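You operate a simulated robot arm through the tools that you are given. There is no shell and no other tool. Be economical: measure what you need, move in short steps, check, and stop when the job is done.

Carry out the task below with a simulated two-armed robot. There is one attempt and no reset: what you move stays moved.

JOB
Take the cream cloth from the top of the suitcase and lay it out flat on the top of the counter by the luggage rack.

The check looks at the end state, three seconds after you hand in, the way a careful person would. Anything else that was tipped, shoved, dropped, spilled or broken makes it a failure. Flat cloth is picked up by pressing the open fingertips on it (5 to 10 N) and closing them slowly along it; thin cloth reads only 2 to 8 mm in the jaws.

ROBOT AND FRAMES
Two 7-joint arms with two-finger parallel grippers on one trunk, on a base that drives. Base frame: it is fixed to the floor where the robot stands at the start and does not move with it; the origin is under the middle of the robot, x ahead of it, y to its left, z up. Readings come in m, degrees, newtons and seconds.
The left shoulder is at the start at [0.07, 0.134, 1.176], the right one opposite. With the tool pointing down near the work surface each hand reaches from about 0.1 to 0.6 m from the robot's upright axis, wherever it stands, measured 20 degrees to its own side. Places, roughly: top of the counter by the luggage rack [0.4, 0.6, 0.9]. Payload 1.57 kg a hand.
Tool frame (each hand has its own): the origin (TCP) lies between the finger pads and is the grasp point; the fingertips stand 0.03 m ahead of it; z points along the fingers, y is the line along which they close. Largest opening 0.08 m; finger width 0.017, thickness 0.012; the body of the gripper, 0.04 by 0.082 m, starts 0.08 m behind the TCP.
Orientation is told as [roll, pitch, yaw] about the base's x, y, z axes, in that order, counted from this pose: with the fingers straight down and closing along the base's y, the tool's x points along the base's -x, its y along +y and its z along -z.

CONTROLS
- The arms move only by the tool jog_arm. It takes "left_moves", "right_moves" or both (then of equal length, played together; a hand with none holds still); each is a list that holds one entry, the list of rows, each a list of 7 numbers: the turn, a rotation vector about the base's x, y, z in degrees, then the shift along the base's x, y, z in m, then the opening, from 0 (shut) to 1 (fully open). In form: [[[ax, ay, az, x, y, z, gripper], ...]]. A call has 1 to 12 rows; each row is the pose to reach, as a shift and turn from the pose commanded when the call began. Rows are played at 5 a second. More than 0.05 m and 8.6 degrees between two rows, or a gripper value outside its range, and nothing of the call is played. A pose out of reach is approached as far as the arm can. The call stops where the force on the tool passes 40 N (or 10 N more than at its start, if that is more) or the arm is blocked; 0.2 s more then pass. Each finger travels about 0.153 m/s and halts on what it meets, pressing with about 27 N; the grip force reading is that of the motor and also rises with nothing between the fingers. The clock runs only during rows and for 0.2 s after the last one: add rows that repeat a pose to give the fingers time. It gives the time, the measured TCP pose, the force on the tool (base axes), the opening and the grip force at its end, in the units of the frame above (readings bear some noise), and new pictures: "pictures" is both (left out), scene, wrist or none (wrist: the cameras of the hands that moved).
- Cameras (640 x 400 px; columns grow to the right, rows downward): "scene" is now at [0.1182, 0.0498, 1.393]; the picture's right is [0.60, -0.80, 0.00], its down [-0.54, -0.41, -0.74] and it looks along [0.59, 0.44, -0.68] (base axes); focal length 259 px, centre (320, 200). "left" rides on the left gripper at [0.072, 0.007, -0.122] in its tool frame; the picture's right is [-0.09, 1.00, 0.00], its down [-0.84, -0.08, -0.54] and it looks along [-0.54, -0.05, 0.84] (tool axes); focal length 238 px, centre (320, 200). "right" rides on the right gripper at [0.072, -0.007, -0.122] in its tool frame; the picture's right is [0.09, 1.00, 0.00], its down [-0.84, 0.08, -0.54] and it looks along [-0.54, 0.05, 0.84] (tool axes); focal length 238 px, centre (320, 200). There is no depth. A picture from a camera that has moved, and an enlarged one, comes with that camera's place and axes in the base frame and with its lens.
- raise_lower(by): slides the trunk up (or, below 0, down) by that many m; the arms and the scene camera ride with it, the base frame stays. It gives what a move gives, with no picture.
- base_move(legs): drives the robot by 1 to 6 legs, each [ahead, left, turn to the left] in m, m and degrees, along the robot's own axes; the way and the turn of a leg run together, so that a leg with both is an arc; at most 1.5 m and 180 degrees a leg. The arms and the cameras ride along, it lands a little off, and it stops where it bumps. It gives what a move gives, and a new picture of the scene camera.
- pan_tilt(pan, tilt): turns the head with the scene camera to pan (to the left, within 86 degrees either way) and tilt (down, from -29 to 69), counted from straight ahead of the robot. It gives what a move gives, and a new picture of the scene camera.
- zoom(camera, box): a new picture of the part [left, top, right, bottom] of that camera's present view, enlarged. It takes no simulated time.
- finish_job(): hands the job in; it is judged then, once.

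Go step by step. Nothing tells you exact positions but the pictures and the camera data: compare them with the known pose of the tool, close in by small moves and look again before you grip or let go. The budget is 120 turns and 170 pictures, counting those below and the enlarged ones. Unless the task says otherwise, let go and move clear before handing in, and close with one line.

The tools are called by a JSON object that holds its "fn" and its "kwargs". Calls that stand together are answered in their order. jog_arm: Moves the arms, as the interface text tells. Its arguments: {"type":"object","properties":{"left_moves":{"type":"array","items":{"type":"array","items":{"type":"array","items":{"type":"number"}}}},"right_moves":{"type":"array","items":{"type":"array","items":{"type":"array","items":{"type":"number"}}}},"pictures":{"type":"string","enum":["both","scene","wrist","none"]}},"required":[]} The other tools are called the same way: raise_lower (by) slides the trunk up or down; base_move (legs) drives the base; pan_tilt (pan, tilt) turns the head that bears the scene camera; zoom (camera, box) takes an enlarged picture of a part of a camera's view; finish_job () hands the job in.

At the start:

```text
t: 0.0
left_eef_pos: [0.2474, 0.3006, 1.1359]
left_ee_rot: [0.0, 0.0, 0.1]
left_force: [0.0, 0.1, 0.8]
left_finger_gap: 0.0801
left_finger_force: 0.2
right_eef_pos: [0.3885, 0.0386, 1.1656]
right_ee_rot: [0.0, 0.0, -0.1]
right_force: [-0.8, 0.0, 0.1]
right_finger_gap: 0.0796
right_finger_force: 0.1
trunk travel left (down, up): [-0.75, 0.19]
robot x, y, heading: [0.0005, -0.0025, -0.1]
head pan, tilt: [37.1, 42.7]
```

scene: 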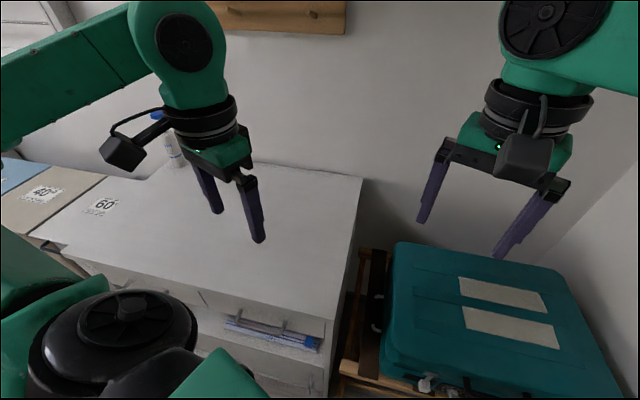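
right: 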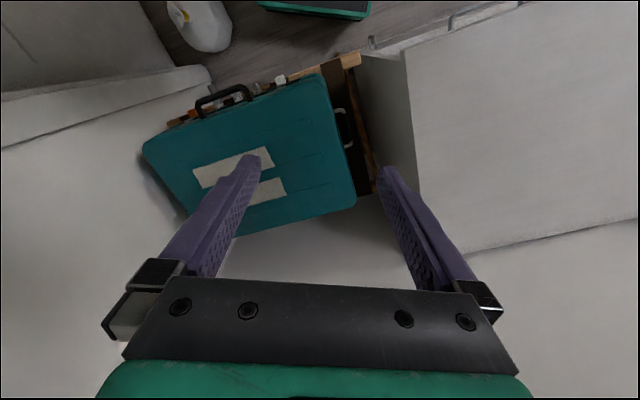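
left: 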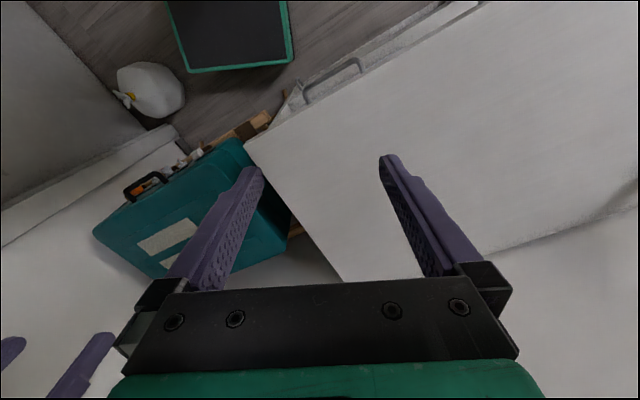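

I see the teal suitcase on the rack with two cream patches on top, and the counter to its left. I'll enlarge the suitcase first.

{"fn": "zoom", "kwargs": {"camera": "scene", "box": [380, 220, 640, 400]}}

{"fn": "zoom", "kwargs": {"camera": "right", "box": [130, 60, 390, 250]}}

```text
2.22 times, centred on (510, 310) of scene
camera zoom: at [0.1182, 0.0498, 1.393], right [0.6, -0.8, 0.0], down [-0.54, -0.41, -0.74], along [0.59, 0.44, -0.68], focal length 575 px, centre (-102, -44)
```

zoom: 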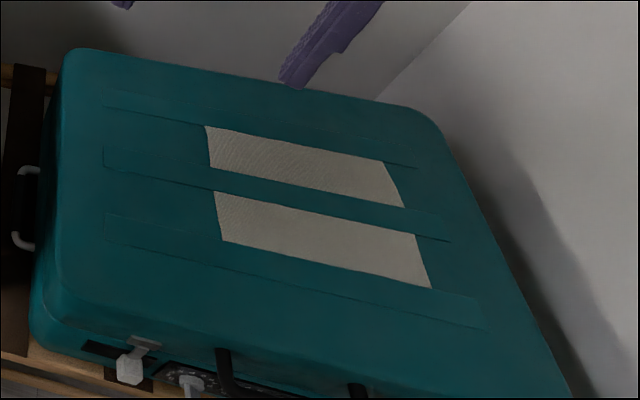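

```text
2.11 times, centred on (260, 155) of right
camera zoom: at [0.317, 0.0319, 1.2877], right [-0.09, 1.0, 0.0], down [0.84, 0.08, 0.54], along [0.54, 0.05, -0.84], focal length 502 px, centre (446, 295)
```

zoom: 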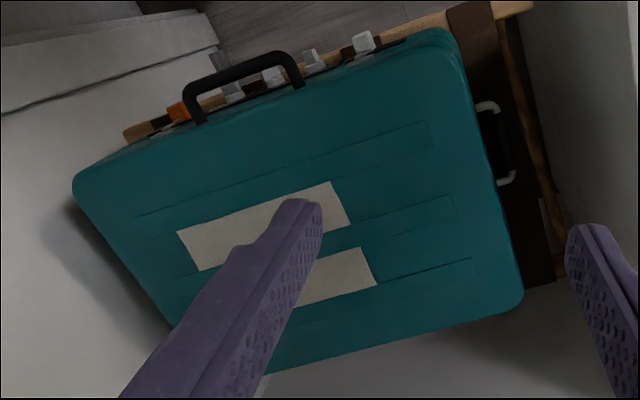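

The cream cloth is one piece about 0.2 m across, centred near [0.66, -0.16] at z≈0.7. The furniture is turned about 23° to the base. I'll square the robot up to the suitcase first.

{"fn": "base_move", "kwargs": {"legs": [[0, -0.12, 0], [0, 0, 23], [0.07, -0.03, 0]]}}

{"fn": "pan_tilt", "kwargs": {"pan": -20, "tilt": 50}}

```text
t: 3.1
left_eef_pos: [0.1798, 0.2543, 1.1362]
left_ee_rot: [-0.1, -0.2, 22.9]
left_force: [-0.1, 0.0, 0.9]
left_finger_gap: 0.0801
left_finger_force: 0.0
right_eef_pos: [0.4118, 0.0676, 1.166]
right_ee_rot: [-0.1, -0.2, 23.0]
right_force: [-0.3, -0.5, 0.6]
right_finger_gap: 0.0802
right_finger_force: 0.1
trunk travel left (down, up): [-0.75, 0.19]
robot x, y, heading: [0.0718, -0.1197, 22.7]
head pan, tilt: [37.1, 42.7]
camera scene: at [0.1579, -0.0283, 1.3933], right [0.87, -0.5, 0.0], down [-0.34, -0.59, -0.74], along [0.37, 0.64, -0.68], focal length 259 px, centre (320, 200)
```

scene: 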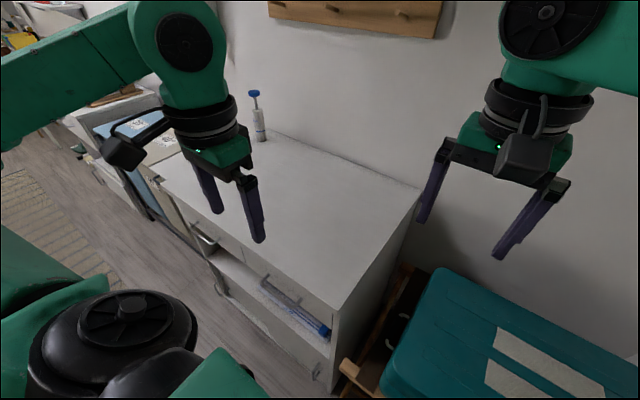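

```text
t: 4.3
left_eef_pos: [0.1835, 0.2532, 1.1361]
left_ee_rot: [0.0, 0.0, 23.0]
left_force: [-0.2, 0.4, 0.4]
left_finger_gap: 0.0802
left_finger_force: 0.0
right_eef_pos: [0.4155, 0.0666, 1.1666]
right_ee_rot: [0.0, 0.0, 23.0]
right_force: [0.7, -0.8, 0.0]
right_finger_gap: 0.0799
right_finger_force: 0.1
trunk travel left (down, up): [-0.75, 0.19]
robot x, y, heading: [0.0743, -0.1157, 23.2]
head pan, tilt: [-20.0, 50.0]
camera scene: at [0.1984, -0.0964, 1.3827], right [0.05, -1.0, 0.0], down [-0.77, -0.04, -0.64], along [0.64, 0.03, -0.77], focal length 259 px, centre (320, 200)
```

scene: 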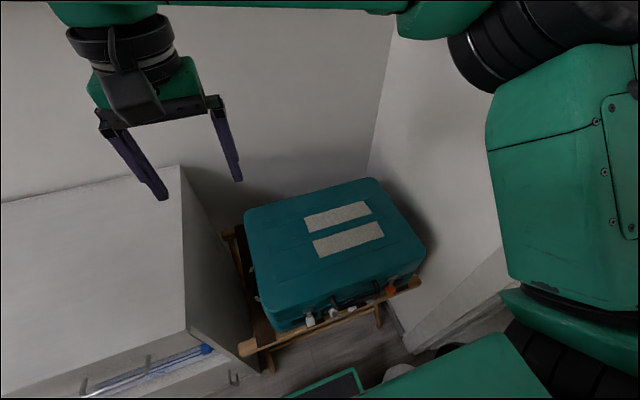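

The suitcase top works out at z≈0.75, with the cloth's near corners around [0.523, -0.082] and [0.603, -0.262]. I'll bring both open hands to hover above the near edge.

{"fn": "jog_arm", "kwargs": {"left_moves": [[[0, 0, 0, 0.0304, -0.0298, -0.0213, 1], [0, 0, 0, 0.0608, -0.0595, -0.0427, 1], [0, 0, 0, 0.0913, -0.0893, -0.064, 1], [0, 0, 0, 0.1217, -0.119, -0.0853, 1], [0, 0, 0, 0.1521, -0.1488, -0.1067, 1], [0, 0, 0, 0.1825, -0.1785, -0.128, 0.9], [0, 0, 0, 0.2129, -0.2083, -0.1493, 0.8], [0, 0, 0, 0.2433, -0.238, -0.1707, 0.7], [0, 0, 0, 0.2738, -0.2678, -0.192, 0.6], [0, 0, 0, 0.3042, -0.2975, -0.2133, 0.5], [0, 0, 0, 0.3346, -0.3273, -0.2347, 0.5], [0, 0, 0, 0.365, -0.357, -0.256, 0.5]]], "right_moves": [[[0, 0, 0, 0.0158, -0.0246, -0.0238, 1], [0, 0, 0, 0.0317, -0.0492, -0.0477, 1], [0, 0, 0, 0.0475, -0.0738, -0.0715, 1], [0, 0, 0, 0.0633, -0.0983, -0.0953, 1], [0, 0, 0, 0.0792, -0.1229, -0.1192, 1], [0, 0, 0, 0.095, -0.1475, -0.143, 0.9], [0, 0, 0, 0.1108, -0.1721, -0.1668, 0.8], [0, 0, 0, 0.1267, -0.1967, -0.1907, 0.7], [0, 0, 0, 0.1425, -0.2213, -0.2145, 0.6], [0, 0, 0, 0.1583, -0.2458, -0.2383, 0.5], [0, 0, 0, 0.1742, -0.2704, -0.2622, 0.5], [0, 0, 0, 0.19, -0.295, -0.286, 0.5]]]}}

```text
t: 6.9
left_eef_pos: [0.3837, 0.0679, 0.9579]
left_ee_rot: [-0.1, 0.0, 22.9]
left_force: [0.6, 0.3, -0.1]
left_finger_gap: 0.0399
left_finger_force: 0.1
left hand out of reach, approached as far as the arm can: row 7, 8, 9, 10, 11, 12
right_eef_pos: [0.6083, -0.2249, 0.8796]
right_ee_rot: [0.0, 0.0, 23.0]
right_force: [-1.3, 0.4, -0.3]
right_finger_gap: 0.04
right_finger_force: 0.0
trunk travel left (down, up): [-0.75, 0.19]
robot x, y, heading: [0.0723, -0.1187, 23.0]
head pan, tilt: [-20.0, 50.0]
camera scene: at [0.1996, -0.0971, 1.3826], right [0.05, -1.0, 0.0], down [-0.77, -0.04, -0.64], along [0.64, 0.03, -0.77], focal length 259 px, centre (320, 200)
camera right: at [0.5459, -0.2598, 1.003], right [-0.47, 0.88, 0.0], down [0.74, 0.4, 0.54], along [0.48, 0.26, -0.84], focal length 238 px, centre (320, 200)
camera left: at [0.3144, 0.0461, 1.0798], right [-0.3, 0.95, 0.0], down [0.8, 0.26, 0.54], along [0.52, 0.16, -0.84], focal length 238 px, centre (320, 200)
```

scene: 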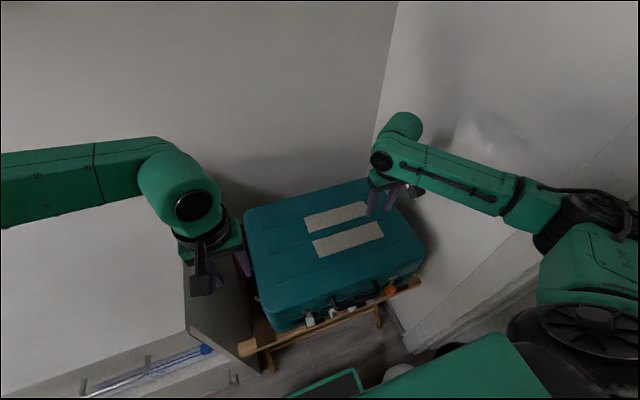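
right: 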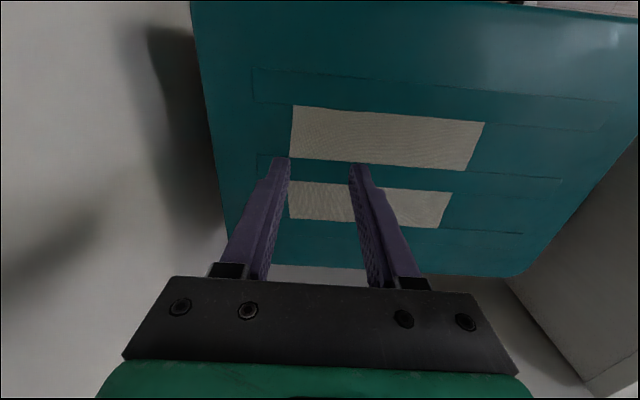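
left: 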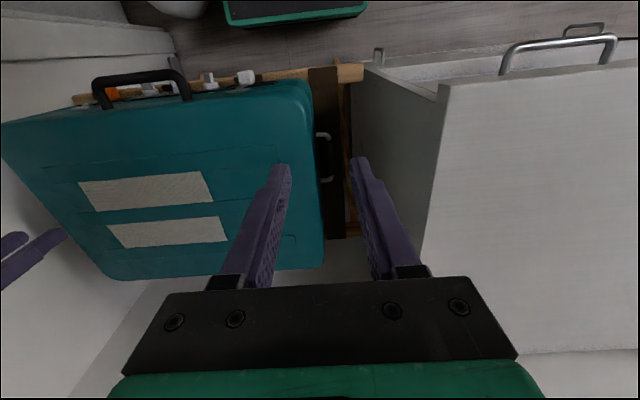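

The left arm can't reach across to the cloth, so I'll pick with the right hand alone and use both hands on the counter if it needs tidying. I'll retract the left hand and centre the right one over the near edge, low.

{"fn": "jog_arm", "kwargs": {"left_moves": [[[0, 0, 0, -0.02, 0.01, 0.04, 0.5], [0, 0, 0, -0.05, 0.04, 0.065, 0.5], [0, 0, 0, -0.08, 0.07, 0.085, 0.5], [0, 0, 0, -0.11, 0.1, 0.1, 0.5], [0, 0, 0, -0.14, 0.13, 0.12, 0.5], [0, 0, 0, -0.17, 0.16, 0.14, 0.5]]], "right_moves": [[[0, 0, 0, -0.012, 0.019, 0, 0.5], [0, 0, 0, -0.024, 0.038, 0, 0.5], [0, 0, 0, -0.036, 0.057, 0, 0.5], [0, 0, 0, -0.036, 0.057, -0.03, 0.5], [0, 0, 0, -0.036, 0.057, -0.06, 0.5], [0, 0, 0, -0.036, 0.057, -0.08, 0.5]]]}}

```text
t: 8.3
left_eef_pos: [0.2258, 0.2278, 1.1072]
left_ee_rot: [0.5, 0.2, 22.0]
left_force: [0.3, -0.8, -0.2]
left_finger_gap: 0.04
left_finger_force: 0.0
left hand out of reach, approached as far as the arm can: row 6
right_eef_pos: [0.5691, -0.1704, 0.7992]
right_ee_rot: [0.0, 0.0, 23.0]
right_force: [0.4, 0.9, -0.8]
right_finger_gap: 0.0397
right_finger_force: 0.0
trunk travel left (down, up): [-0.75, 0.19]
robot x, y, heading: [0.0751, -0.1226, 22.7]
head pan, tilt: [-20.0, 50.0]
camera scene: at [0.1977, -0.0955, 1.3828], right [0.05, -1.0, 0.0], down [-0.76, -0.04, -0.64], along [0.64, 0.03, -0.77], focal length 259 px, centre (320, 200)
camera right: at [0.5071, -0.2041, 0.9217], right [-0.47, 0.88, 0.0], down [0.74, 0.4, 0.54], along [0.48, 0.26, -0.84], focal length 238 px, centre (320, 200)
camera left: at [0.1565, 0.2066, 1.2286], right [-0.29, 0.96, 0.01], down [0.81, 0.24, 0.54], along [0.51, 0.16, -0.84], focal length 238 px, centre (320, 200)
```

scene: 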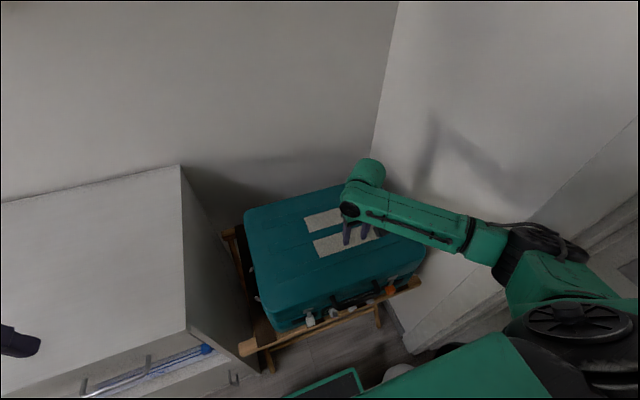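
right: 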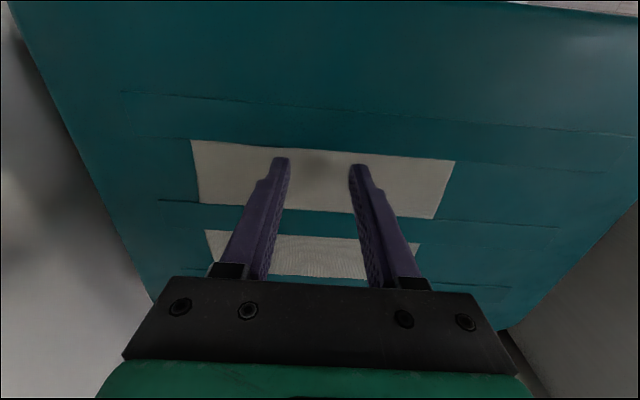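
left: 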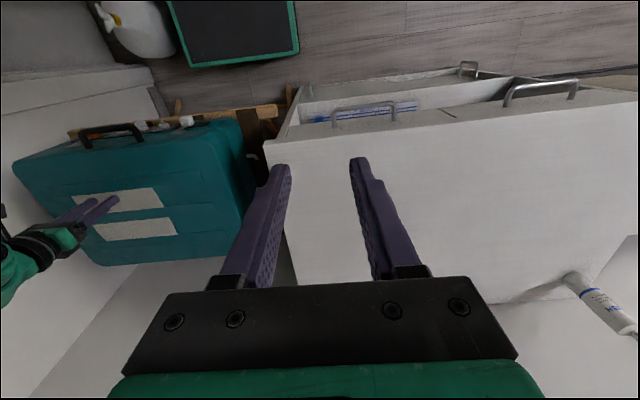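

The fingertips are about 5 mm inside the cloth's near edge. I'll shift 7 mm further in and press down gently.

{"fn": "jog_arm", "kwargs": {"right_moves": [[[0, 0, 0, 0.0065, 0.0025, -0.005, 0.5], [0, 0, 0, 0.0065, 0.0025, -0.01, 0.5], [0, 0, 0, 0.0065, 0.0025, -0.014, 0.5], [0, 0, 0, 0.0065, 0.0025, -0.017, 0.5], [0, 0, 0, 0.0065, 0.0025, -0.017, 0.5]]], "pictures": "wrist"}}

```text
t: 9.5
left_eef_pos: [0.227, 0.2277, 1.1077]
left_ee_rot: [0.6, 0.1, 22.1]
left_force: [0.6, 0.7, 0.6]
left_finger_gap: 0.0398
left_finger_force: 0.1
right_eef_pos: [0.5757, -0.1668, 0.7846]
right_ee_rot: [0.1, 0.0, 22.9]
right_force: [-0.5, -0.7, -0.3]
right_finger_gap: 0.0401
right_finger_force: 0.1
trunk travel left (down, up): [-0.75, 0.19]
robot x, y, heading: [0.0692, -0.1171, 22.8]
head pan, tilt: [-20.0, 50.0]
camera right: at [0.5131, -0.2022, 0.9057], right [-0.47, 0.88, 0.0], down [0.74, 0.4, 0.54], along [0.48, 0.26, -0.84], focal length 238 px, centre (320, 200)
```

right: 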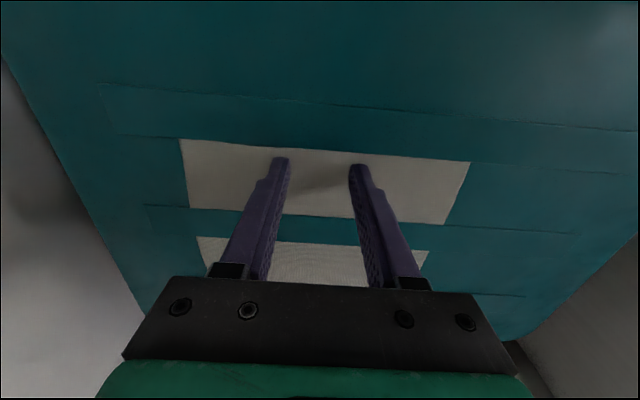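

No contact yet; I'll keep going down in 2 mm steps.

{"fn": "jog_arm", "kwargs": {"right_moves": [[[0, 0, 0, 0, 0, -0.002, 0.5], [0, 0, 0, 0, 0, -0.004, 0.5], [0, 0, 0, 0, 0, -0.006, 0.5], [0, 0, 0, 0, 0, -0.006, 0.5]]], "pictures": "none"}}

```text
t: 10.6
left_eef_pos: [0.2248, 0.2283, 1.1077]
left_ee_rot: [0.5, 0.0, 22.0]
left_force: [-0.2, -0.1, 0.0]
left_finger_gap: 0.0398
left_finger_force: 0.0
right_eef_pos: [0.5771, -0.1672, 0.7818]
right_ee_rot: [-0.1, -1.0, 22.9]
right_force: [-3.8, -0.7, 21.2]
right_finger_gap: 0.04
right_finger_force: 0.0
trunk travel left (down, up): [-0.75, 0.19]
robot x, y, heading: [0.0746, -0.1212, 22.7]
head pan, tilt: [-20.0, 50.0]
stopped in row 4 (right hand): the force on the tool passed its limit (the readings are from after the stop); the commanded pose is now the measured one
```

Contact is at TCP z≈0.782. I'll hold there and read the settled force.

{"fn": "jog_arm", "kwargs": {"right_moves": [[[0, 0, 0, 0, 0, 0, 0.5], [0, 0, 0, 0, 0, 0, 0.5]]], "pictures": "wrist"}}

```text
t: 11.2
left_eef_pos: [0.2244, 0.2287, 1.1072]
left_ee_rot: [0.5, -0.1, 22.1]
left_force: [0.3, -0.5, -0.6]
left_finger_gap: 0.0403
left_finger_force: 0.2
right_eef_pos: [0.5781, -0.1674, 0.7829]
right_ee_rot: [-0.1, -1.0, 22.8]
right_force: [4.0, 1.8, 27.0]
right_finger_gap: 0.04
right_finger_force: 0.0
trunk travel left (down, up): [-0.75, 0.19]
robot x, y, heading: [0.0747, -0.1217, 22.9]
head pan, tilt: [-20.0, 50.0]
camera right: at [0.5133, -0.202, 0.9039], right [-0.47, 0.88, 0.0], down [0.73, 0.39, 0.56], along [0.49, 0.26, -0.83], focal length 238 px, centre (320, 200)
```

right: 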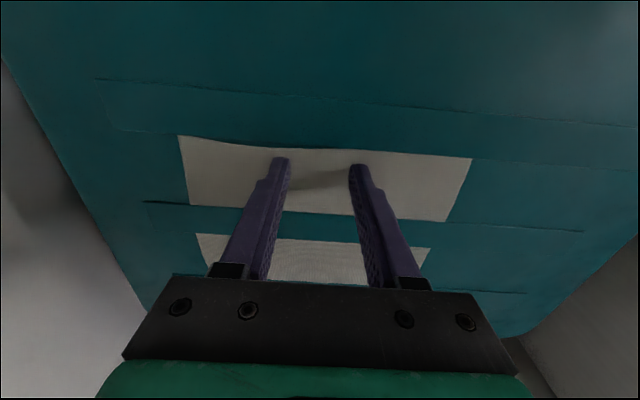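

Still 27 N, so I'll ease up by a millimetre or two.

{"fn": "jog_arm", "kwargs": {"right_moves": [[[0, 0.5, 0, 0, 0, 0.001, 0.5], [0, 1, 0, 0, 0, 0.001, 0.5], [0, 1, 0, 0, 0, 0.001, 0.5]]], "pictures": "none"}}

```text
t: 12.0
left_eef_pos: [0.2242, 0.2284, 1.1076]
left_ee_rot: [0.5, 0.0, 22.0]
left_force: [-0.1, -0.9, 1.0]
left_finger_gap: 0.04
left_finger_force: 0.1
right_eef_pos: [0.5772, -0.1676, 0.7818]
right_ee_rot: [0.4, 0.0, 22.9]
right_force: [4.4, 1.6, 24.8]
right_finger_gap: 0.0401
right_finger_force: 0.0
trunk travel left (down, up): [-0.75, 0.19]
robot x, y, heading: [0.0726, -0.1231, 23.1]
head pan, tilt: [-20.0, 50.0]
```

{"fn": "jog_arm", "kwargs": {"right_moves": [[[0, 0, 0, 0, 0, 0.002, 0.5], [0, 0, 0, 0, 0, 0.002, 0.5], [0, 0, 0, 0, 0, 0.002, 0.5]]], "pictures": "none"}}

```text
t: 12.8
left_eef_pos: [0.224, 0.2285, 1.1065]
left_ee_rot: [0.5, 0.1, 22.1]
left_force: [-0.3, -0.6, 0.6]
left_finger_gap: 0.0402
left_finger_force: 0.0
right_eef_pos: [0.5766, -0.1675, 0.7826]
right_ee_rot: [0.4, 0.4, 22.9]
right_force: [-0.5, 0.8, 9.3]
right_finger_gap: 0.0397
right_finger_force: 0.1
trunk travel left (down, up): [-0.75, 0.19]
robot x, y, heading: [0.0746, -0.1216, 22.8]
head pan, tilt: [-20.0, 50.0]
```

The force is 9 N, which is right. Now I close slowly along the cloth.

{"fn": "jog_arm", "kwargs": {"right_moves": [[[0, 0, 0, 0, 0, 0, 0.45], [0, 0, 0, 0, 0, 0, 0.4], [0, 0, 0, 0, 0, 0, 0.35], [0, 0, 0, 0, 0, 0, 0.3], [0, 0, 0, 0, 0, 0, 0.25], [0, 0, 0, 0, 0, 0, 0.2], [0, 0, 0, 0, 0, 0, 0.15], [0, 0, 0, 0, 0, 0, 0.1], [0, 0, 0, 0, 0, 0, 0.05], [0, 0, 0, 0, 0, 0, 0], [0, 0, 0, 0, 0, 0, 0]]], "pictures": "wrist"}}

```text
t: 15.2
left_eef_pos: [0.2258, 0.2272, 1.1072]
left_ee_rot: [0.6, 0.2, 22.1]
left_force: [0.0, -0.4, 0.3]
left_finger_gap: 0.04
left_finger_force: 0.0
right_eef_pos: [0.5789, -0.1686, 0.7833]
right_ee_rot: [0.4, 0.4, 22.9]
right_force: [-0.3, -0.9, 1.4]
right_finger_gap: 0.002
right_finger_force: 23.7
trunk travel left (down, up): [-0.75, 0.19]
robot x, y, heading: [0.0752, -0.1166, 22.7]
head pan, tilt: [-20.0, 50.0]
camera right: at [0.517, -0.2029, 0.9058], right [-0.47, 0.88, 0.01], down [0.75, 0.39, 0.54], along [0.47, 0.26, -0.84], focal length 238 px, centre (320, 200)
```

right: 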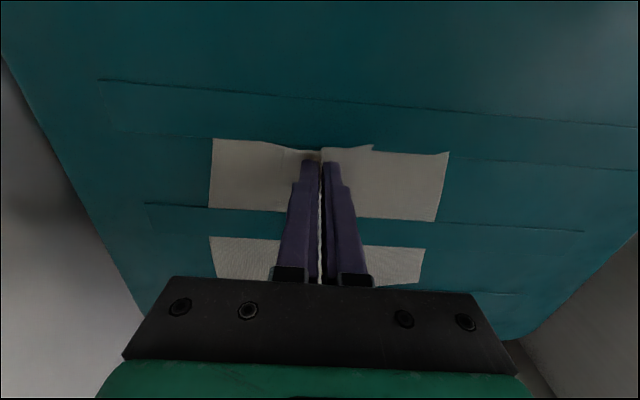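

A ridge of cloth is pinched, with the gap at 2 mm. I'll lift slowly.

{"fn": "jog_arm", "kwargs": {"right_moves": [[[0, 0, 0, 0, 0, 0.015, 0], [0, 0, 0, 0, 0, 0.04, 0], [0, 0, 0, 0, 0, 0.07, 0], [0, 0, 0, 0, 0, 0.1, 0], [0, 0, 0, 0, 0, 0.14, 0], [0, 0, 0, 0, 0, 0.18, 0]]]}}

```text
t: 16.6
left_eef_pos: [0.2256, 0.227, 1.1075]
left_ee_rot: [0.6, 0.1, 22.1]
left_force: [-1.1, -0.4, 0.6]
left_finger_gap: 0.0399
left_finger_force: 0.1
right_eef_pos: [0.5807, -0.1672, 0.9641]
right_ee_rot: [0.4, 0.3, 22.8]
right_force: [-0.1, -1.0, 1.4]
right_finger_gap: 0.0022
right_finger_force: 23.2
trunk travel left (down, up): [-0.75, 0.19]
robot x, y, heading: [0.0731, -0.1159, 22.9]
head pan, tilt: [-20.0, 50.0]
camera scene: at [0.1979, -0.0969, 1.3827], right [0.05, -1.0, 0.0], down [-0.76, -0.04, -0.64], along [0.64, 0.03, -0.77], focal length 259 px, centre (320, 200)
camera right: at [0.5197, -0.2023, 1.0859], right [-0.47, 0.88, 0.01], down [0.75, 0.4, 0.54], along [0.47, 0.26, -0.84], focal length 238 px, centre (320, 200)
```

scene: 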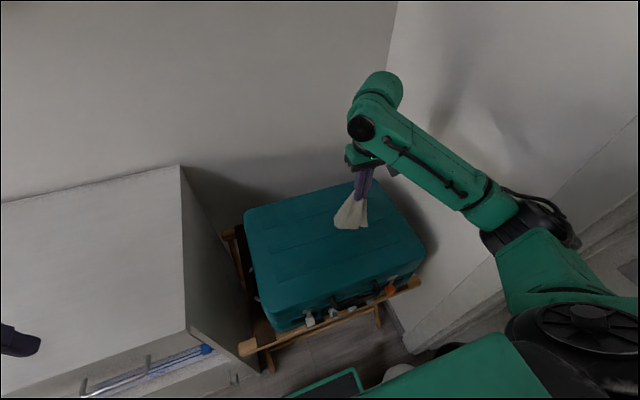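
right: 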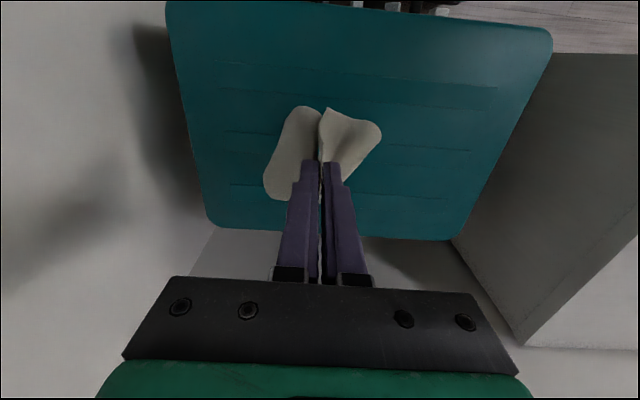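

The cloth is up and hanging from the fingers. I'll raise it well above counter height and look toward the counter.

{"fn": "jog_arm", "kwargs": {"right_moves": [[[0, 0, 0, 0, 0, 0.045, 0], [0, 0, 0, 0, 0, 0.09, 0], [0, 0, 0, 0, 0, 0.135, 0], [0, 0, 0, 0, 0, 0.18, 0], [0, 0, 0, 0, 0, 0.22, 0], [0, 0, 0, -0.02, 0.03, 0.24, 0], [0, 0, 0, -0.04, 0.06, 0.24, 0], [0, 0, 0, -0.06, 0.09, 0.24, 0], [0, 0, 0, -0.08, 0.12, 0.24, 0]]], "pictures": "none"}}

{"fn": "pan_tilt", "kwargs": {"pan": 40, "tilt": 60}}

```text
t: 18.6
left_eef_pos: [0.2261, 0.23, 1.1078]
left_ee_rot: [0.5, 0.1, 22.1]
left_force: [-0.3, -0.4, -0.5]
left_finger_gap: 0.0403
left_finger_force: 0.0
right_eef_pos: [0.4971, -0.0455, 1.2038]
right_ee_rot: [0.3, 0.3, 22.9]
right_force: [0.6, -0.5, -1.9]
right_finger_gap: 0.0021
right_finger_force: 23.5
trunk travel left (down, up): [-0.75, 0.19]
robot x, y, heading: [0.0737, -0.1209, 22.8]
head pan, tilt: [-20.0, 50.0]
```

```text
t: 19.9
left_eef_pos: [0.2274, 0.2272, 1.1072]
left_ee_rot: [0.6, 0.1, 22.1]
left_force: [0.1, -0.3, 0.5]
left_finger_gap: 0.0401
left_finger_force: 0.0
right_eef_pos: [0.4975, -0.0493, 1.2039]
right_ee_rot: [0.4, 0.4, 22.9]
right_force: [0.4, 0.4, 0.1]
right_finger_gap: 0.0019
right_finger_force: 23.3
trunk travel left (down, up): [-0.75, 0.19]
robot x, y, heading: [0.0747, -0.1187, 22.8]
head pan, tilt: [40.0, 60.0]
camera scene: at [0.1518, -0.0412, 1.3702], right [0.89, -0.46, 0.0], down [-0.39, -0.77, -0.5], along [0.23, 0.45, -0.87], focal length 259 px, centre (320, 200)
```

scene: 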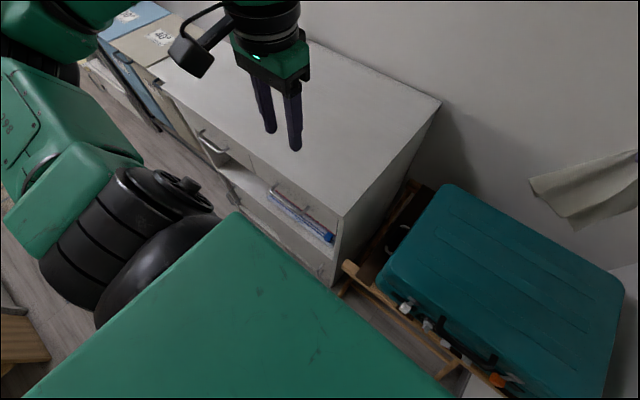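

The counter top runs from the front-right corner [0.30, 0.15] to the back-right corner [0.70, 0.32] and leftward past y≈0.8. I'll back off a little and slide left along it with the cloth raised.

{"fn": "base_move", "kwargs": {"legs": [[-0.04, 0, 0], [0, 0.44, 0]]}}

{"fn": "pan_tilt", "kwargs": {"pan": 0, "tilt": 50}}

```text
t: 23.1
left_eef_pos: [0.0175, 0.6228, 1.1079]
left_ee_rot: [0.6, 0.1, 22.2]
left_force: [0.1, -0.3, -0.1]
left_finger_gap: 0.0399
left_finger_force: 0.0
right_eef_pos: [0.2885, 0.3462, 1.2036]
right_ee_rot: [0.5, 0.4, 22.9]
right_force: [0.3, 0.4, 0.6]
right_finger_gap: 0.0019
right_finger_force: 23.5
trunk travel left (down, up): [-0.75, 0.19]
robot x, y, heading: [-0.138, 0.2784, 22.9]
head pan, tilt: [40.0, 60.0]
camera scene: at [-0.0577, 0.3531, 1.3702], right [0.89, -0.46, 0.0], down [-0.39, -0.77, -0.5], along [0.23, 0.45, -0.87], focal length 259 px, centre (320, 200)
```

scene: 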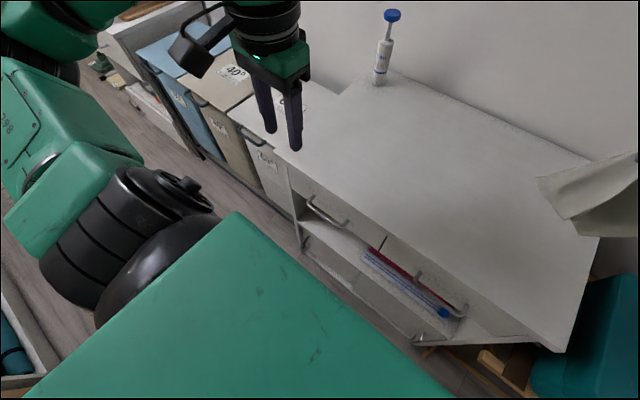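

```text
t: 24.1
left_eef_pos: [0.016, 0.6214, 1.1064]
left_ee_rot: [0.6, 0.1, 22.1]
left_force: [-0.5, 0.5, -0.4]
left_finger_gap: 0.0398
left_finger_force: 0.2
right_eef_pos: [0.2878, 0.348, 1.2036]
right_ee_rot: [0.3, 0.4, 22.8]
right_force: [0.1, 0.2, 0.2]
right_finger_gap: 0.0019
right_finger_force: 23.7
trunk travel left (down, up): [-0.75, 0.19]
robot x, y, heading: [-0.134, 0.2761, 22.9]
head pan, tilt: [0.0, 50.0]
camera scene: at [-0.0176, 0.3246, 1.3827], right [0.39, -0.92, 0.0], down [-0.71, -0.3, -0.64], along [0.59, 0.25, -0.77], focal length 259 px, centre (320, 200)
```

scene: 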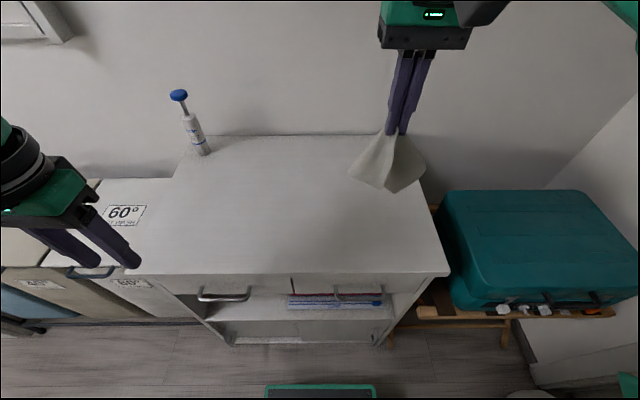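

The view is square to the counter now: the front edge is about 0.34 m ahead of the robot and the back edge about 0.78 m. I'll carry the cloth toward the back of the counter and lower it until the hem is about to touch.

{"fn": "jog_arm", "kwargs": {"right_moves": [[[0, 0, 0, 0.031, 0.022, 0, 0], [0, 0, 0, 0.062, 0.043, 0, 0], [0, 0, 0, 0.093, 0.065, 0, 0], [0, 0, 0, 0.124, 0.086, -0.02, 0], [0, 0, 0, 0.154, 0.108, -0.04, 0], [0, 0, 0, 0.154, 0.108, -0.04, 0]]]}}

```text
t: 25.5
left_eef_pos: [0.015, 0.623, 1.1071]
left_ee_rot: [0.6, 0.1, 22.0]
left_force: [-1.1, 0.4, 0.3]
left_finger_gap: 0.04
left_finger_force: 0.1
right_eef_pos: [0.4092, 0.4324, 1.1672]
right_ee_rot: [0.3, 0.2, 22.9]
right_force: [0.2, 0.1, 0.7]
right_finger_gap: 0.0025
right_finger_force: 23.7
right hand out of reach, approached as far as the arm can: row 4, 5, 6
trunk travel left (down, up): [-0.75, 0.19]
robot x, y, heading: [-0.1332, 0.2771, 23.0]
head pan, tilt: [0.0, 50.0]
camera scene: at [-0.0188, 0.326, 1.3828], right [0.39, -0.92, 0.0], down [-0.71, -0.3, -0.64], along [0.59, 0.25, -0.77], focal length 259 px, centre (320, 200)
camera right: at [0.3485, 0.3963, 1.2894], right [-0.47, 0.88, 0.0], down [0.74, 0.4, 0.54], along [0.47, 0.26, -0.84], focal length 238 px, centre (320, 200)
```

scene: 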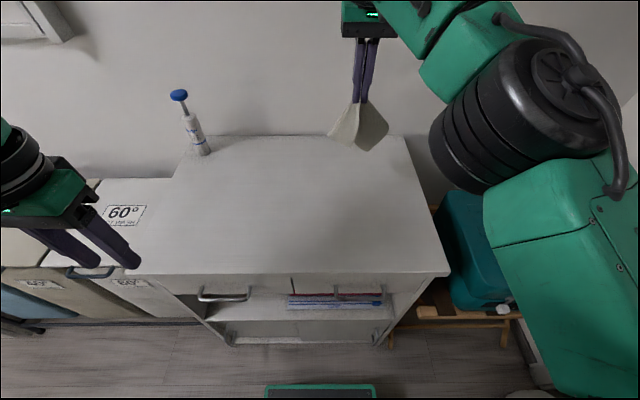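
right: 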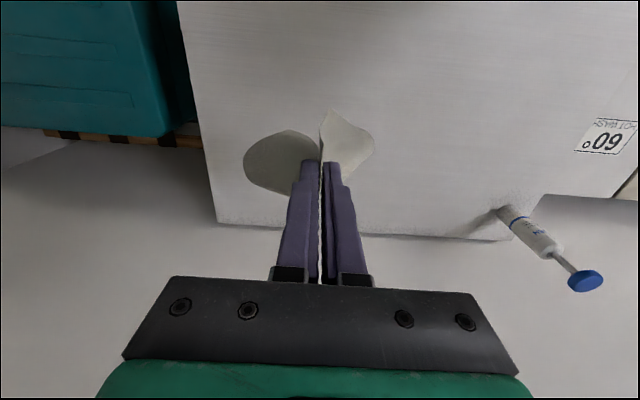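

The hem hangs just above the counter. I'll lower it while drawing the hand toward the robot so the cloth lays out behind it.

{"fn": "jog_arm", "kwargs": {"right_moves": [[[0, 0, 0, -0.013, 0.032, -0.01, 0], [0, 0, 0, -0.027, 0.064, -0.03, 0], [0, 0, 0, -0.027, 0.064, -0.05, 0], [0, 0, 0, -0.05, 0.054, -0.075, 0], [0, 0, 0, -0.073, 0.045, -0.1, 0], [0, 0, 0, -0.096, 0.035, -0.125, 0], [0, 0, 0, -0.119, 0.025, -0.15, 0], [0, 0, 0, -0.142, 0.015, -0.175, 0]]]}}

```text
t: 27.3
left_eef_pos: [0.0168, 0.6227, 1.1082]
left_ee_rot: [0.6, 0.1, 22.1]
left_force: [0.2, -0.4, -0.5]
left_finger_gap: 0.0402
left_finger_force: 0.1
right_eef_pos: [0.2728, 0.4465, 0.9898]
right_ee_rot: [0.4, 0.4, 22.8]
right_force: [0.7, -0.1, 1.2]
right_finger_gap: 0.0019
right_finger_force: 23.7
right hand out of reach, approached as far as the arm can: row 1, 2, 3
trunk travel left (down, up): [-0.75, 0.19]
robot x, y, heading: [-0.1382, 0.274, 22.8]
head pan, tilt: [0.0, 50.0]
camera scene: at [-0.0183, 0.3245, 1.3829], right [0.39, -0.92, 0.0], down [-0.71, -0.3, -0.64], along [0.59, 0.25, -0.77], focal length 259 px, centre (320, 200)
camera right: at [0.2119, 0.4121, 1.1128], right [-0.47, 0.88, 0.01], down [0.75, 0.39, 0.54], along [0.47, 0.26, -0.84], focal length 238 px, centre (320, 200)
```

scene: 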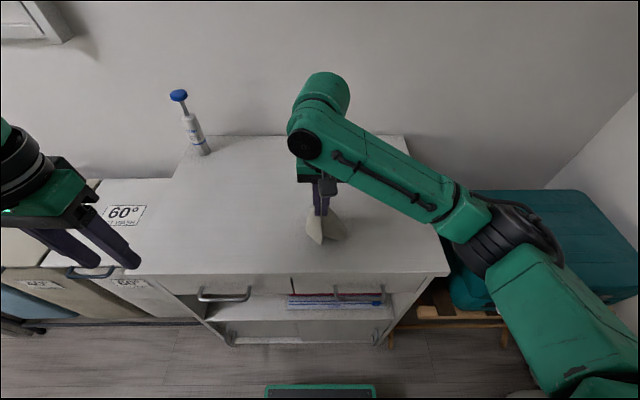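
right: 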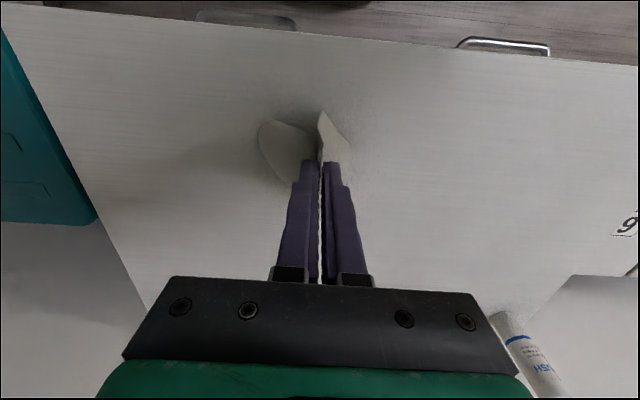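

The cloth seems to hang shorter than I assumed; I'll enlarge the view around it.

{"fn": "zoom", "kwargs": {"camera": "scene", "box": [250, 160, 410, 260]}}

{"fn": "zoom", "kwargs": {"camera": "right", "box": [220, 80, 420, 205]}}

```text
4.00 times, centred on (330, 210) of scene
camera zoom: at [-0.0183, 0.3245, 1.3829], right [0.39, -0.92, 0.0], down [-0.71, -0.3, -0.64], along [0.59, 0.25, -0.77], focal length 1036 px, centre (280, 160)
```

zoom: 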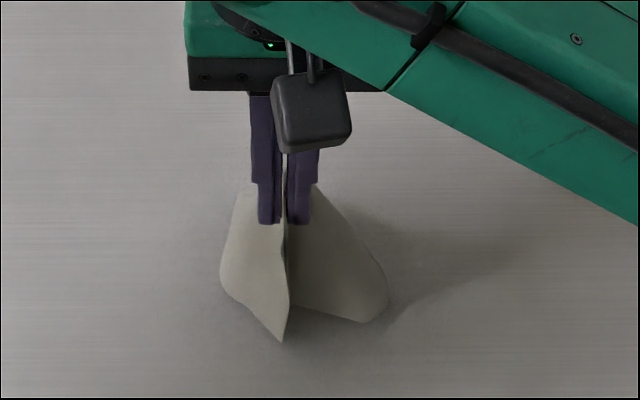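

```text
3.20 times, centred on (320, 142) of right
camera zoom: at [0.2119, 0.4121, 1.1128], right [-0.47, 0.88, 0.01], down [0.75, 0.39, 0.54], along [0.47, 0.26, -0.84], focal length 763 px, centre (320, 384)
```

zoom: 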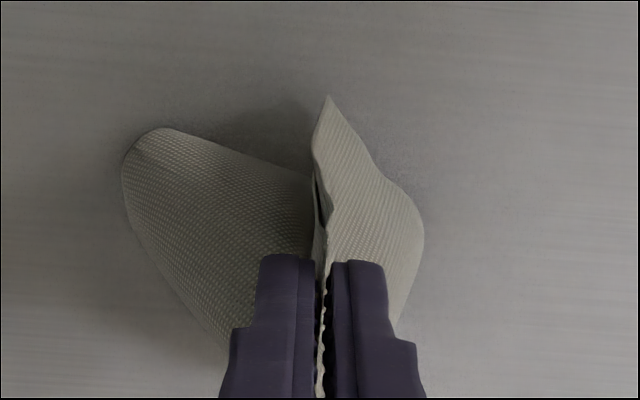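

The cloth hangs like a tent with its hem just at the counter. I'll lift a bit, go further back, and lay it with a steady pull toward the robot.

{"fn": "jog_arm", "kwargs": {"right_moves": [[[0, 0, 0, 0, 0, 0.045, 0], [0, 0, 0, 0.034, 0.014, 0.075, 0], [0, 0, 0, 0.068, 0.029, 0.075, 0], [0, 0, 0, 0.101, 0.043, 0.075, 0], [0, 0, 0, 0.101, 0.043, 0.06, 0], [0, 0, 0, 0.083, 0.035, 0.03, 0], [0, 0, 0, 0.06, 0.025, 0.01, 0], [0, 0, 0, 0.037, 0.016, -0.01, 0], [0, 0, 0, 0.014, 0.006, -0.03, 0], [0, 0, 0, -0.005, -0.002, -0.045, 0], [0, 0, 0, -0.01, -0.004, -0.052, 0]]]}}

```text
t: 29.7
left_eef_pos: [0.0158, 0.6224, 1.1066]
left_ee_rot: [0.6, 0.0, 22.1]
left_force: [0.3, -0.5, 0.3]
left_finger_gap: 0.0397
left_finger_force: 0.0
right_eef_pos: [0.2632, 0.4424, 0.9371]
right_ee_rot: [0.4, 0.4, 23.0]
right_force: [0.0, 0.0, -0.2]
right_finger_gap: 0.0017
right_finger_force: 24.2
trunk travel left (down, up): [-0.75, 0.19]
robot x, y, heading: [-0.1341, 0.2764, 23.2]
head pan, tilt: [0.0, 50.0]
camera scene: at [-0.0177, 0.325, 1.3828], right [0.39, -0.92, 0.0], down [-0.71, -0.3, -0.64], along [0.59, 0.25, -0.77], focal length 259 px, centre (320, 200)
camera right: at [0.2013, 0.4065, 1.0591], right [-0.47, 0.88, 0.01], down [0.75, 0.39, 0.54], along [0.47, 0.26, -0.84], focal length 238 px, centre (320, 200)
```

scene: 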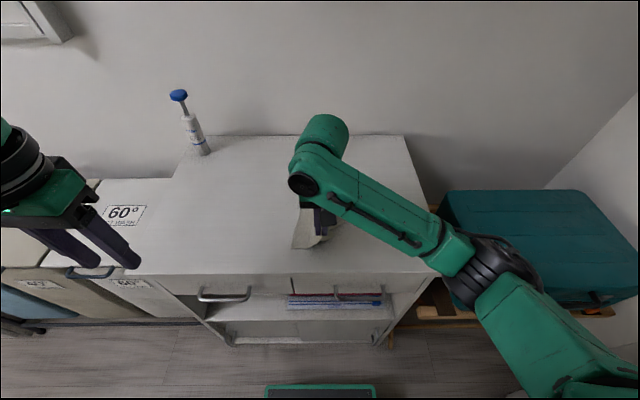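
right: 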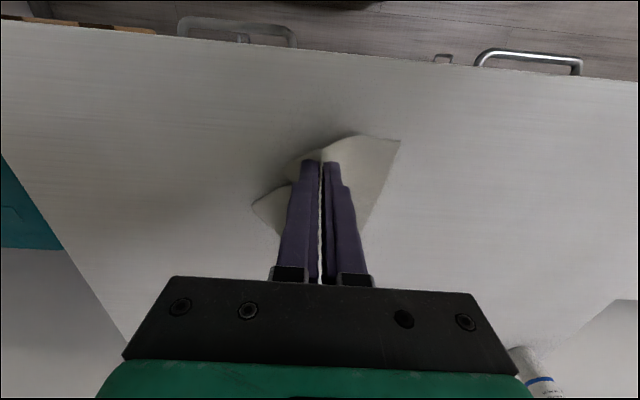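

The cloth is down with some folds. I'll lower to contact, then spread the fingers slowly under light pressure to open the pinch.

{"fn": "jog_arm", "kwargs": {"right_moves": [[[0, 0, 0, -0.003, -0.001, -0.003, 0], [0, 0, 0, -0.006, -0.002, -0.006, 0], [0, 0, 0, -0.006, -0.002, -0.008, 0], [0, 0, 0, -0.006, -0.002, -0.01, 0], [0, 0, 0, -0.006, -0.002, -0.01, 0]]], "pictures": "none"}}

```text
t: 30.9
left_eef_pos: [0.0163, 0.6223, 1.1068]
left_ee_rot: [0.6, 0.0, 22.1]
left_force: [0.9, -0.6, -0.3]
left_finger_gap: 0.0398
left_finger_force: 0.0
right_eef_pos: [0.2585, 0.4403, 0.9281]
right_ee_rot: [0.4, 0.5, 22.9]
right_force: [0.3, -1.1, -0.6]
right_finger_gap: 0.0019
right_finger_force: 23.5
trunk travel left (down, up): [-0.75, 0.19]
robot x, y, heading: [-0.1411, 0.2772, 23.0]
head pan, tilt: [0.0, 50.0]
```

{"fn": "jog_arm", "kwargs": {"right_moves": [[[0, 0, 0, 0, 0, -0.002, 0], [0, 0, 0, 0, 0, -0.004, 0], [0, 0, 0, 0, 0, -0.006, 0], [0, 0, 0, 0, 0, -0.008, 0], [0, 0, 0, 0, 0, -0.01, 0], [0, 0, 0, 0, 0, -0.012, 0]]], "pictures": "none"}}

```text
t: 32.3
left_eef_pos: [0.0167, 0.6218, 1.1075]
left_ee_rot: [0.6, 0.1, 22.1]
left_force: [0.2, -0.2, 0.5]
left_finger_gap: 0.0402
left_finger_force: 0.1
right_eef_pos: [0.2585, 0.44, 0.916]
right_ee_rot: [0.3, 0.3, 22.9]
right_force: [-0.6, -0.1, 0.0]
right_finger_gap: 0.0021
right_finger_force: 24.0
trunk travel left (down, up): [-0.75, 0.19]
robot x, y, heading: [-0.1375, 0.276, 23.1]
head pan, tilt: [0.0, 50.0]
```

{"fn": "jog_arm", "kwargs": {"right_moves": [[[0, 0, 0, 0, 0, -0.002, 0], [0, 0, 0, 0, 0, -0.004, 0], [0, 0, 0, 0, 0, -0.006, 0], [0, 0, 0, 0, 0, -0.008, 0], [0, 0, 0, 0, 0, -0.01, 0], [0, 0, 0, 0, 0, -0.012, 0], [0, 0, 0, 0, 0, -0.014, 0], [0, 0, 0, 0, 0, -0.016, 0]]], "pictures": "both"}}

```text
t: 34.1
left_eef_pos: [0.0164, 0.623, 1.1062]
left_ee_rot: [0.6, 0.1, 22.0]
left_force: [-0.3, -0.3, 0.1]
left_finger_gap: 0.0402
left_finger_force: 0.0
right_eef_pos: [0.2585, 0.4393, 0.9009]
right_ee_rot: [0.4, 0.4, 22.9]
right_force: [0.0, 1.0, -0.7]
right_finger_gap: 0.0019
right_finger_force: 23.8
trunk travel left (down, up): [-0.75, 0.19]
robot x, y, heading: [-0.1348, 0.2748, 22.9]
head pan, tilt: [0.0, 50.0]
camera scene: at [-0.0178, 0.3249, 1.3828], right [0.39, -0.92, 0.0], down [-0.71, -0.3, -0.64], along [0.59, 0.25, -0.77], focal length 259 px, centre (320, 200)
camera right: at [0.1967, 0.4043, 1.0235], right [-0.47, 0.88, 0.01], down [0.75, 0.39, 0.54], along [0.47, 0.26, -0.84], focal length 238 px, centre (320, 200)
```

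scene: 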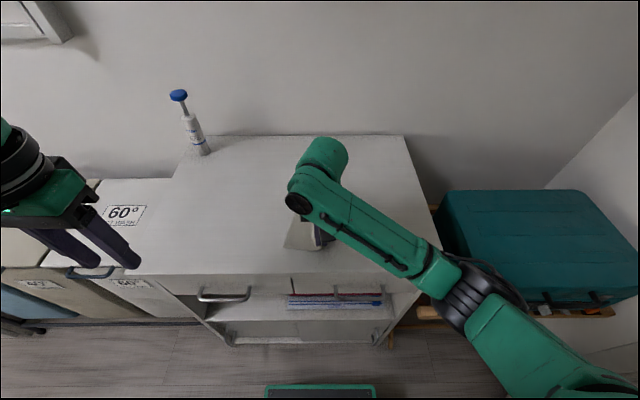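
right: 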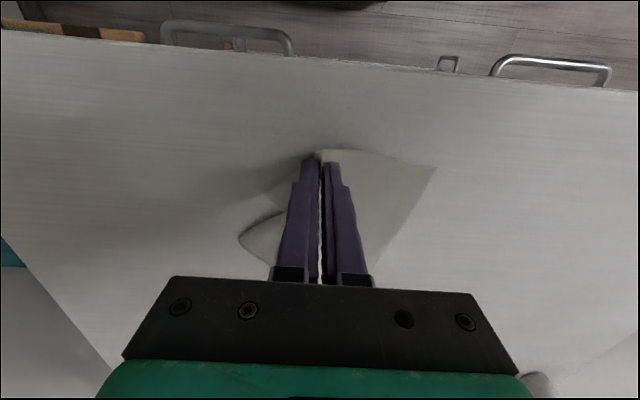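

By triangulation the counter is actually near z≈0.86, so there's about 1 cm to go. I'll continue down to contact.

{"fn": "jog_arm", "kwargs": {"right_moves": [[[0, 0, 0, 0, 0, -0.002, 0], [0, 0, 0, 0, 0, -0.004, 0], [0, 0, 0, 0, 0, -0.006, 0], [0, 0, 0, 0, 0, -0.007, 0]]], "pictures": "none"}}

```text
t: 35.1
left_eef_pos: [0.017, 0.6225, 1.1058]
left_ee_rot: [0.5, 0.1, 22.1]
left_force: [-0.8, 0.8, -0.2]
left_finger_gap: 0.0402
left_finger_force: 0.0
right_eef_pos: [0.259, 0.4403, 0.8935]
right_ee_rot: [0.5, 0.3, 22.7]
right_force: [0.6, 0.5, 0.5]
right_finger_gap: 0.002
right_finger_force: 23.6
trunk travel left (down, up): [-0.75, 0.19]
robot x, y, heading: [-0.1384, 0.2767, 22.8]
head pan, tilt: [0.0, 50.0]
```

{"fn": "jog_arm", "kwargs": {"right_moves": [[[0, 0, 0, 0, 0, -0.001, 0], [0, 0, 0, 0, 0, -0.002, 0], [0, 0, 0, 0, 0, -0.003, 0], [0, 0, 0, 0, 0, -0.004, 0], [0, 0, 0, 0, 0, -0.005, 0]]], "pictures": "none"}}

```text
t: 36.3
left_eef_pos: [0.0153, 0.6219, 1.1087]
left_ee_rot: [0.6, 0.0, 22.0]
left_force: [-0.2, 0.1, -1.3]
left_finger_gap: 0.0398
left_finger_force: 0.0
right_eef_pos: [0.2576, 0.4391, 0.8913]
right_ee_rot: [0.6, 0.0, 22.7]
right_force: [5.7, -0.5, 26.8]
right_finger_gap: 0.002
right_finger_force: 24.0
trunk travel left (down, up): [-0.75, 0.19]
robot x, y, heading: [-0.1357, 0.2758, 23.2]
head pan, tilt: [0.0, 50.0]
```

Contact: the counter is at z≈0.861. I'll ease to light pressure and open slowly to spread the pinch.

{"fn": "jog_arm", "kwargs": {"right_moves": [[[0, 0, 0, 0, 0, 0.0025, 0], [0, 0, 0, 0, 0, 0.0025, 0.05], [0, 0, 0, 0, 0, 0.0025, 0.1], [0, 0, 0, 0, 0, 0.0025, 0.15], [0, 0, 0, 0, 0, 0.0025, 0.2], [0, 0, 0, 0, 0, 0.0025, 0.25], [0, 0, 0, 0, 0, 0.0025, 0.3], [0, 0, 0, 0, 0, 0.0025, 0.35], [0, 0, 0, 0, 0, 0.0025, 0.4], [0, 0, 0, 0, 0, 0.0025, 0.45], [0, 0, 0, 0, 0, 0.0025, 0.5], [0, 0, 0, 0, 0, 0.0025, 0.5]]], "pictures": "wrist"}}

```text
t: 38.9
left_eef_pos: [0.0164, 0.6218, 1.1075]
left_ee_rot: [0.6, -0.1, 22.2]
left_force: [-0.1, 0.0, -0.4]
left_finger_gap: 0.04
left_finger_force: 0.1
right_eef_pos: [0.2581, 0.4402, 0.8927]
right_ee_rot: [0.4, 0.2, 22.9]
right_force: [0.2, -0.7, 5.3]
right_finger_gap: 0.0389
right_finger_force: 0.1
trunk travel left (down, up): [-0.75, 0.19]
robot x, y, heading: [-0.1334, 0.2745, 22.9]
head pan, tilt: [0.0, 50.0]
camera right: at [0.1963, 0.4057, 1.0146], right [-0.47, 0.88, 0.01], down [0.75, 0.39, 0.54], along [0.47, 0.26, -0.84], focal length 238 px, centre (320, 200)
```

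right: 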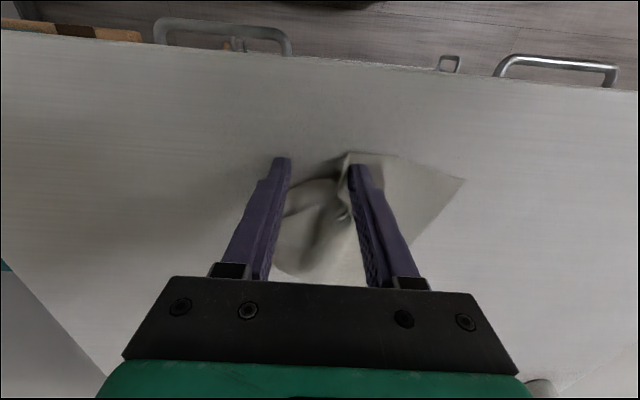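

The pinch opened but the cloth is rumpled. I'll lift the hand clear, swing it aside and look.

{"fn": "jog_arm", "kwargs": {"right_moves": [[[0, 0, 0, 0, 0, 0.03, 0.5], [0, 0, 0, 0, 0, 0.08, 0.5], [0, 0, 0, 0, 0, 0.13, 0.5], [0, 0, 0, 0.0, -0.03, 0.17, 0.5], [0, 0, 0, 0.02, -0.07, 0.18, 0.5], [0, 0, 0, 0.04, -0.11, 0.18, 0.5], [0, 0, 0, 0.06, -0.15, 0.18, 0.5], [0, 0, 0, 0.08, -0.19, 0.18, 0.5], [0, 0, 0, 0.1, -0.23, 0.18, 0.5]]], "pictures": "scene"}}

{"fn": "zoom", "kwargs": {"camera": "scene", "box": [220, 180, 400, 292]}}

```text
t: 40.9
left_eef_pos: [0.0171, 0.6214, 1.1072]
left_ee_rot: [0.6, 0.0, 22.1]
left_force: [-0.1, -0.2, 0.7]
left_finger_gap: 0.0399
left_finger_force: 0.1
right_eef_pos: [0.3586, 0.2069, 1.0703]
right_ee_rot: [0.6, 0.4, 22.9]
right_force: [1.2, -0.1, 0.2]
right_finger_gap: 0.04
right_finger_force: 0.1
trunk travel left (down, up): [-0.75, 0.19]
robot x, y, heading: [-0.1381, 0.2756, 23.0]
head pan, tilt: [0.0, 50.0]
camera scene: at [-0.0174, 0.3233, 1.3828], right [0.39, -0.92, 0.0], down [-0.71, -0.3, -0.64], along [0.59, 0.25, -0.77], focal length 259 px, centre (320, 200)
```

scene: 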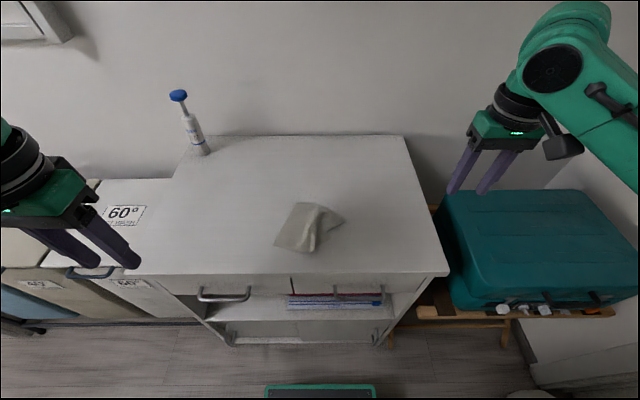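

```text
3.56 times, centred on (310, 236) of scene
camera zoom: at [-0.0174, 0.3233, 1.3828], right [0.39, -0.92, 0.0], down [-0.71, -0.3, -0.64], along [0.59, 0.25, -0.77], focal length 920 px, centre (356, 72)
```

zoom: 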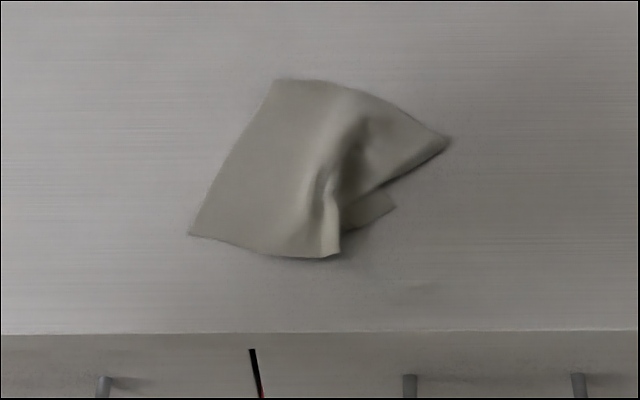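

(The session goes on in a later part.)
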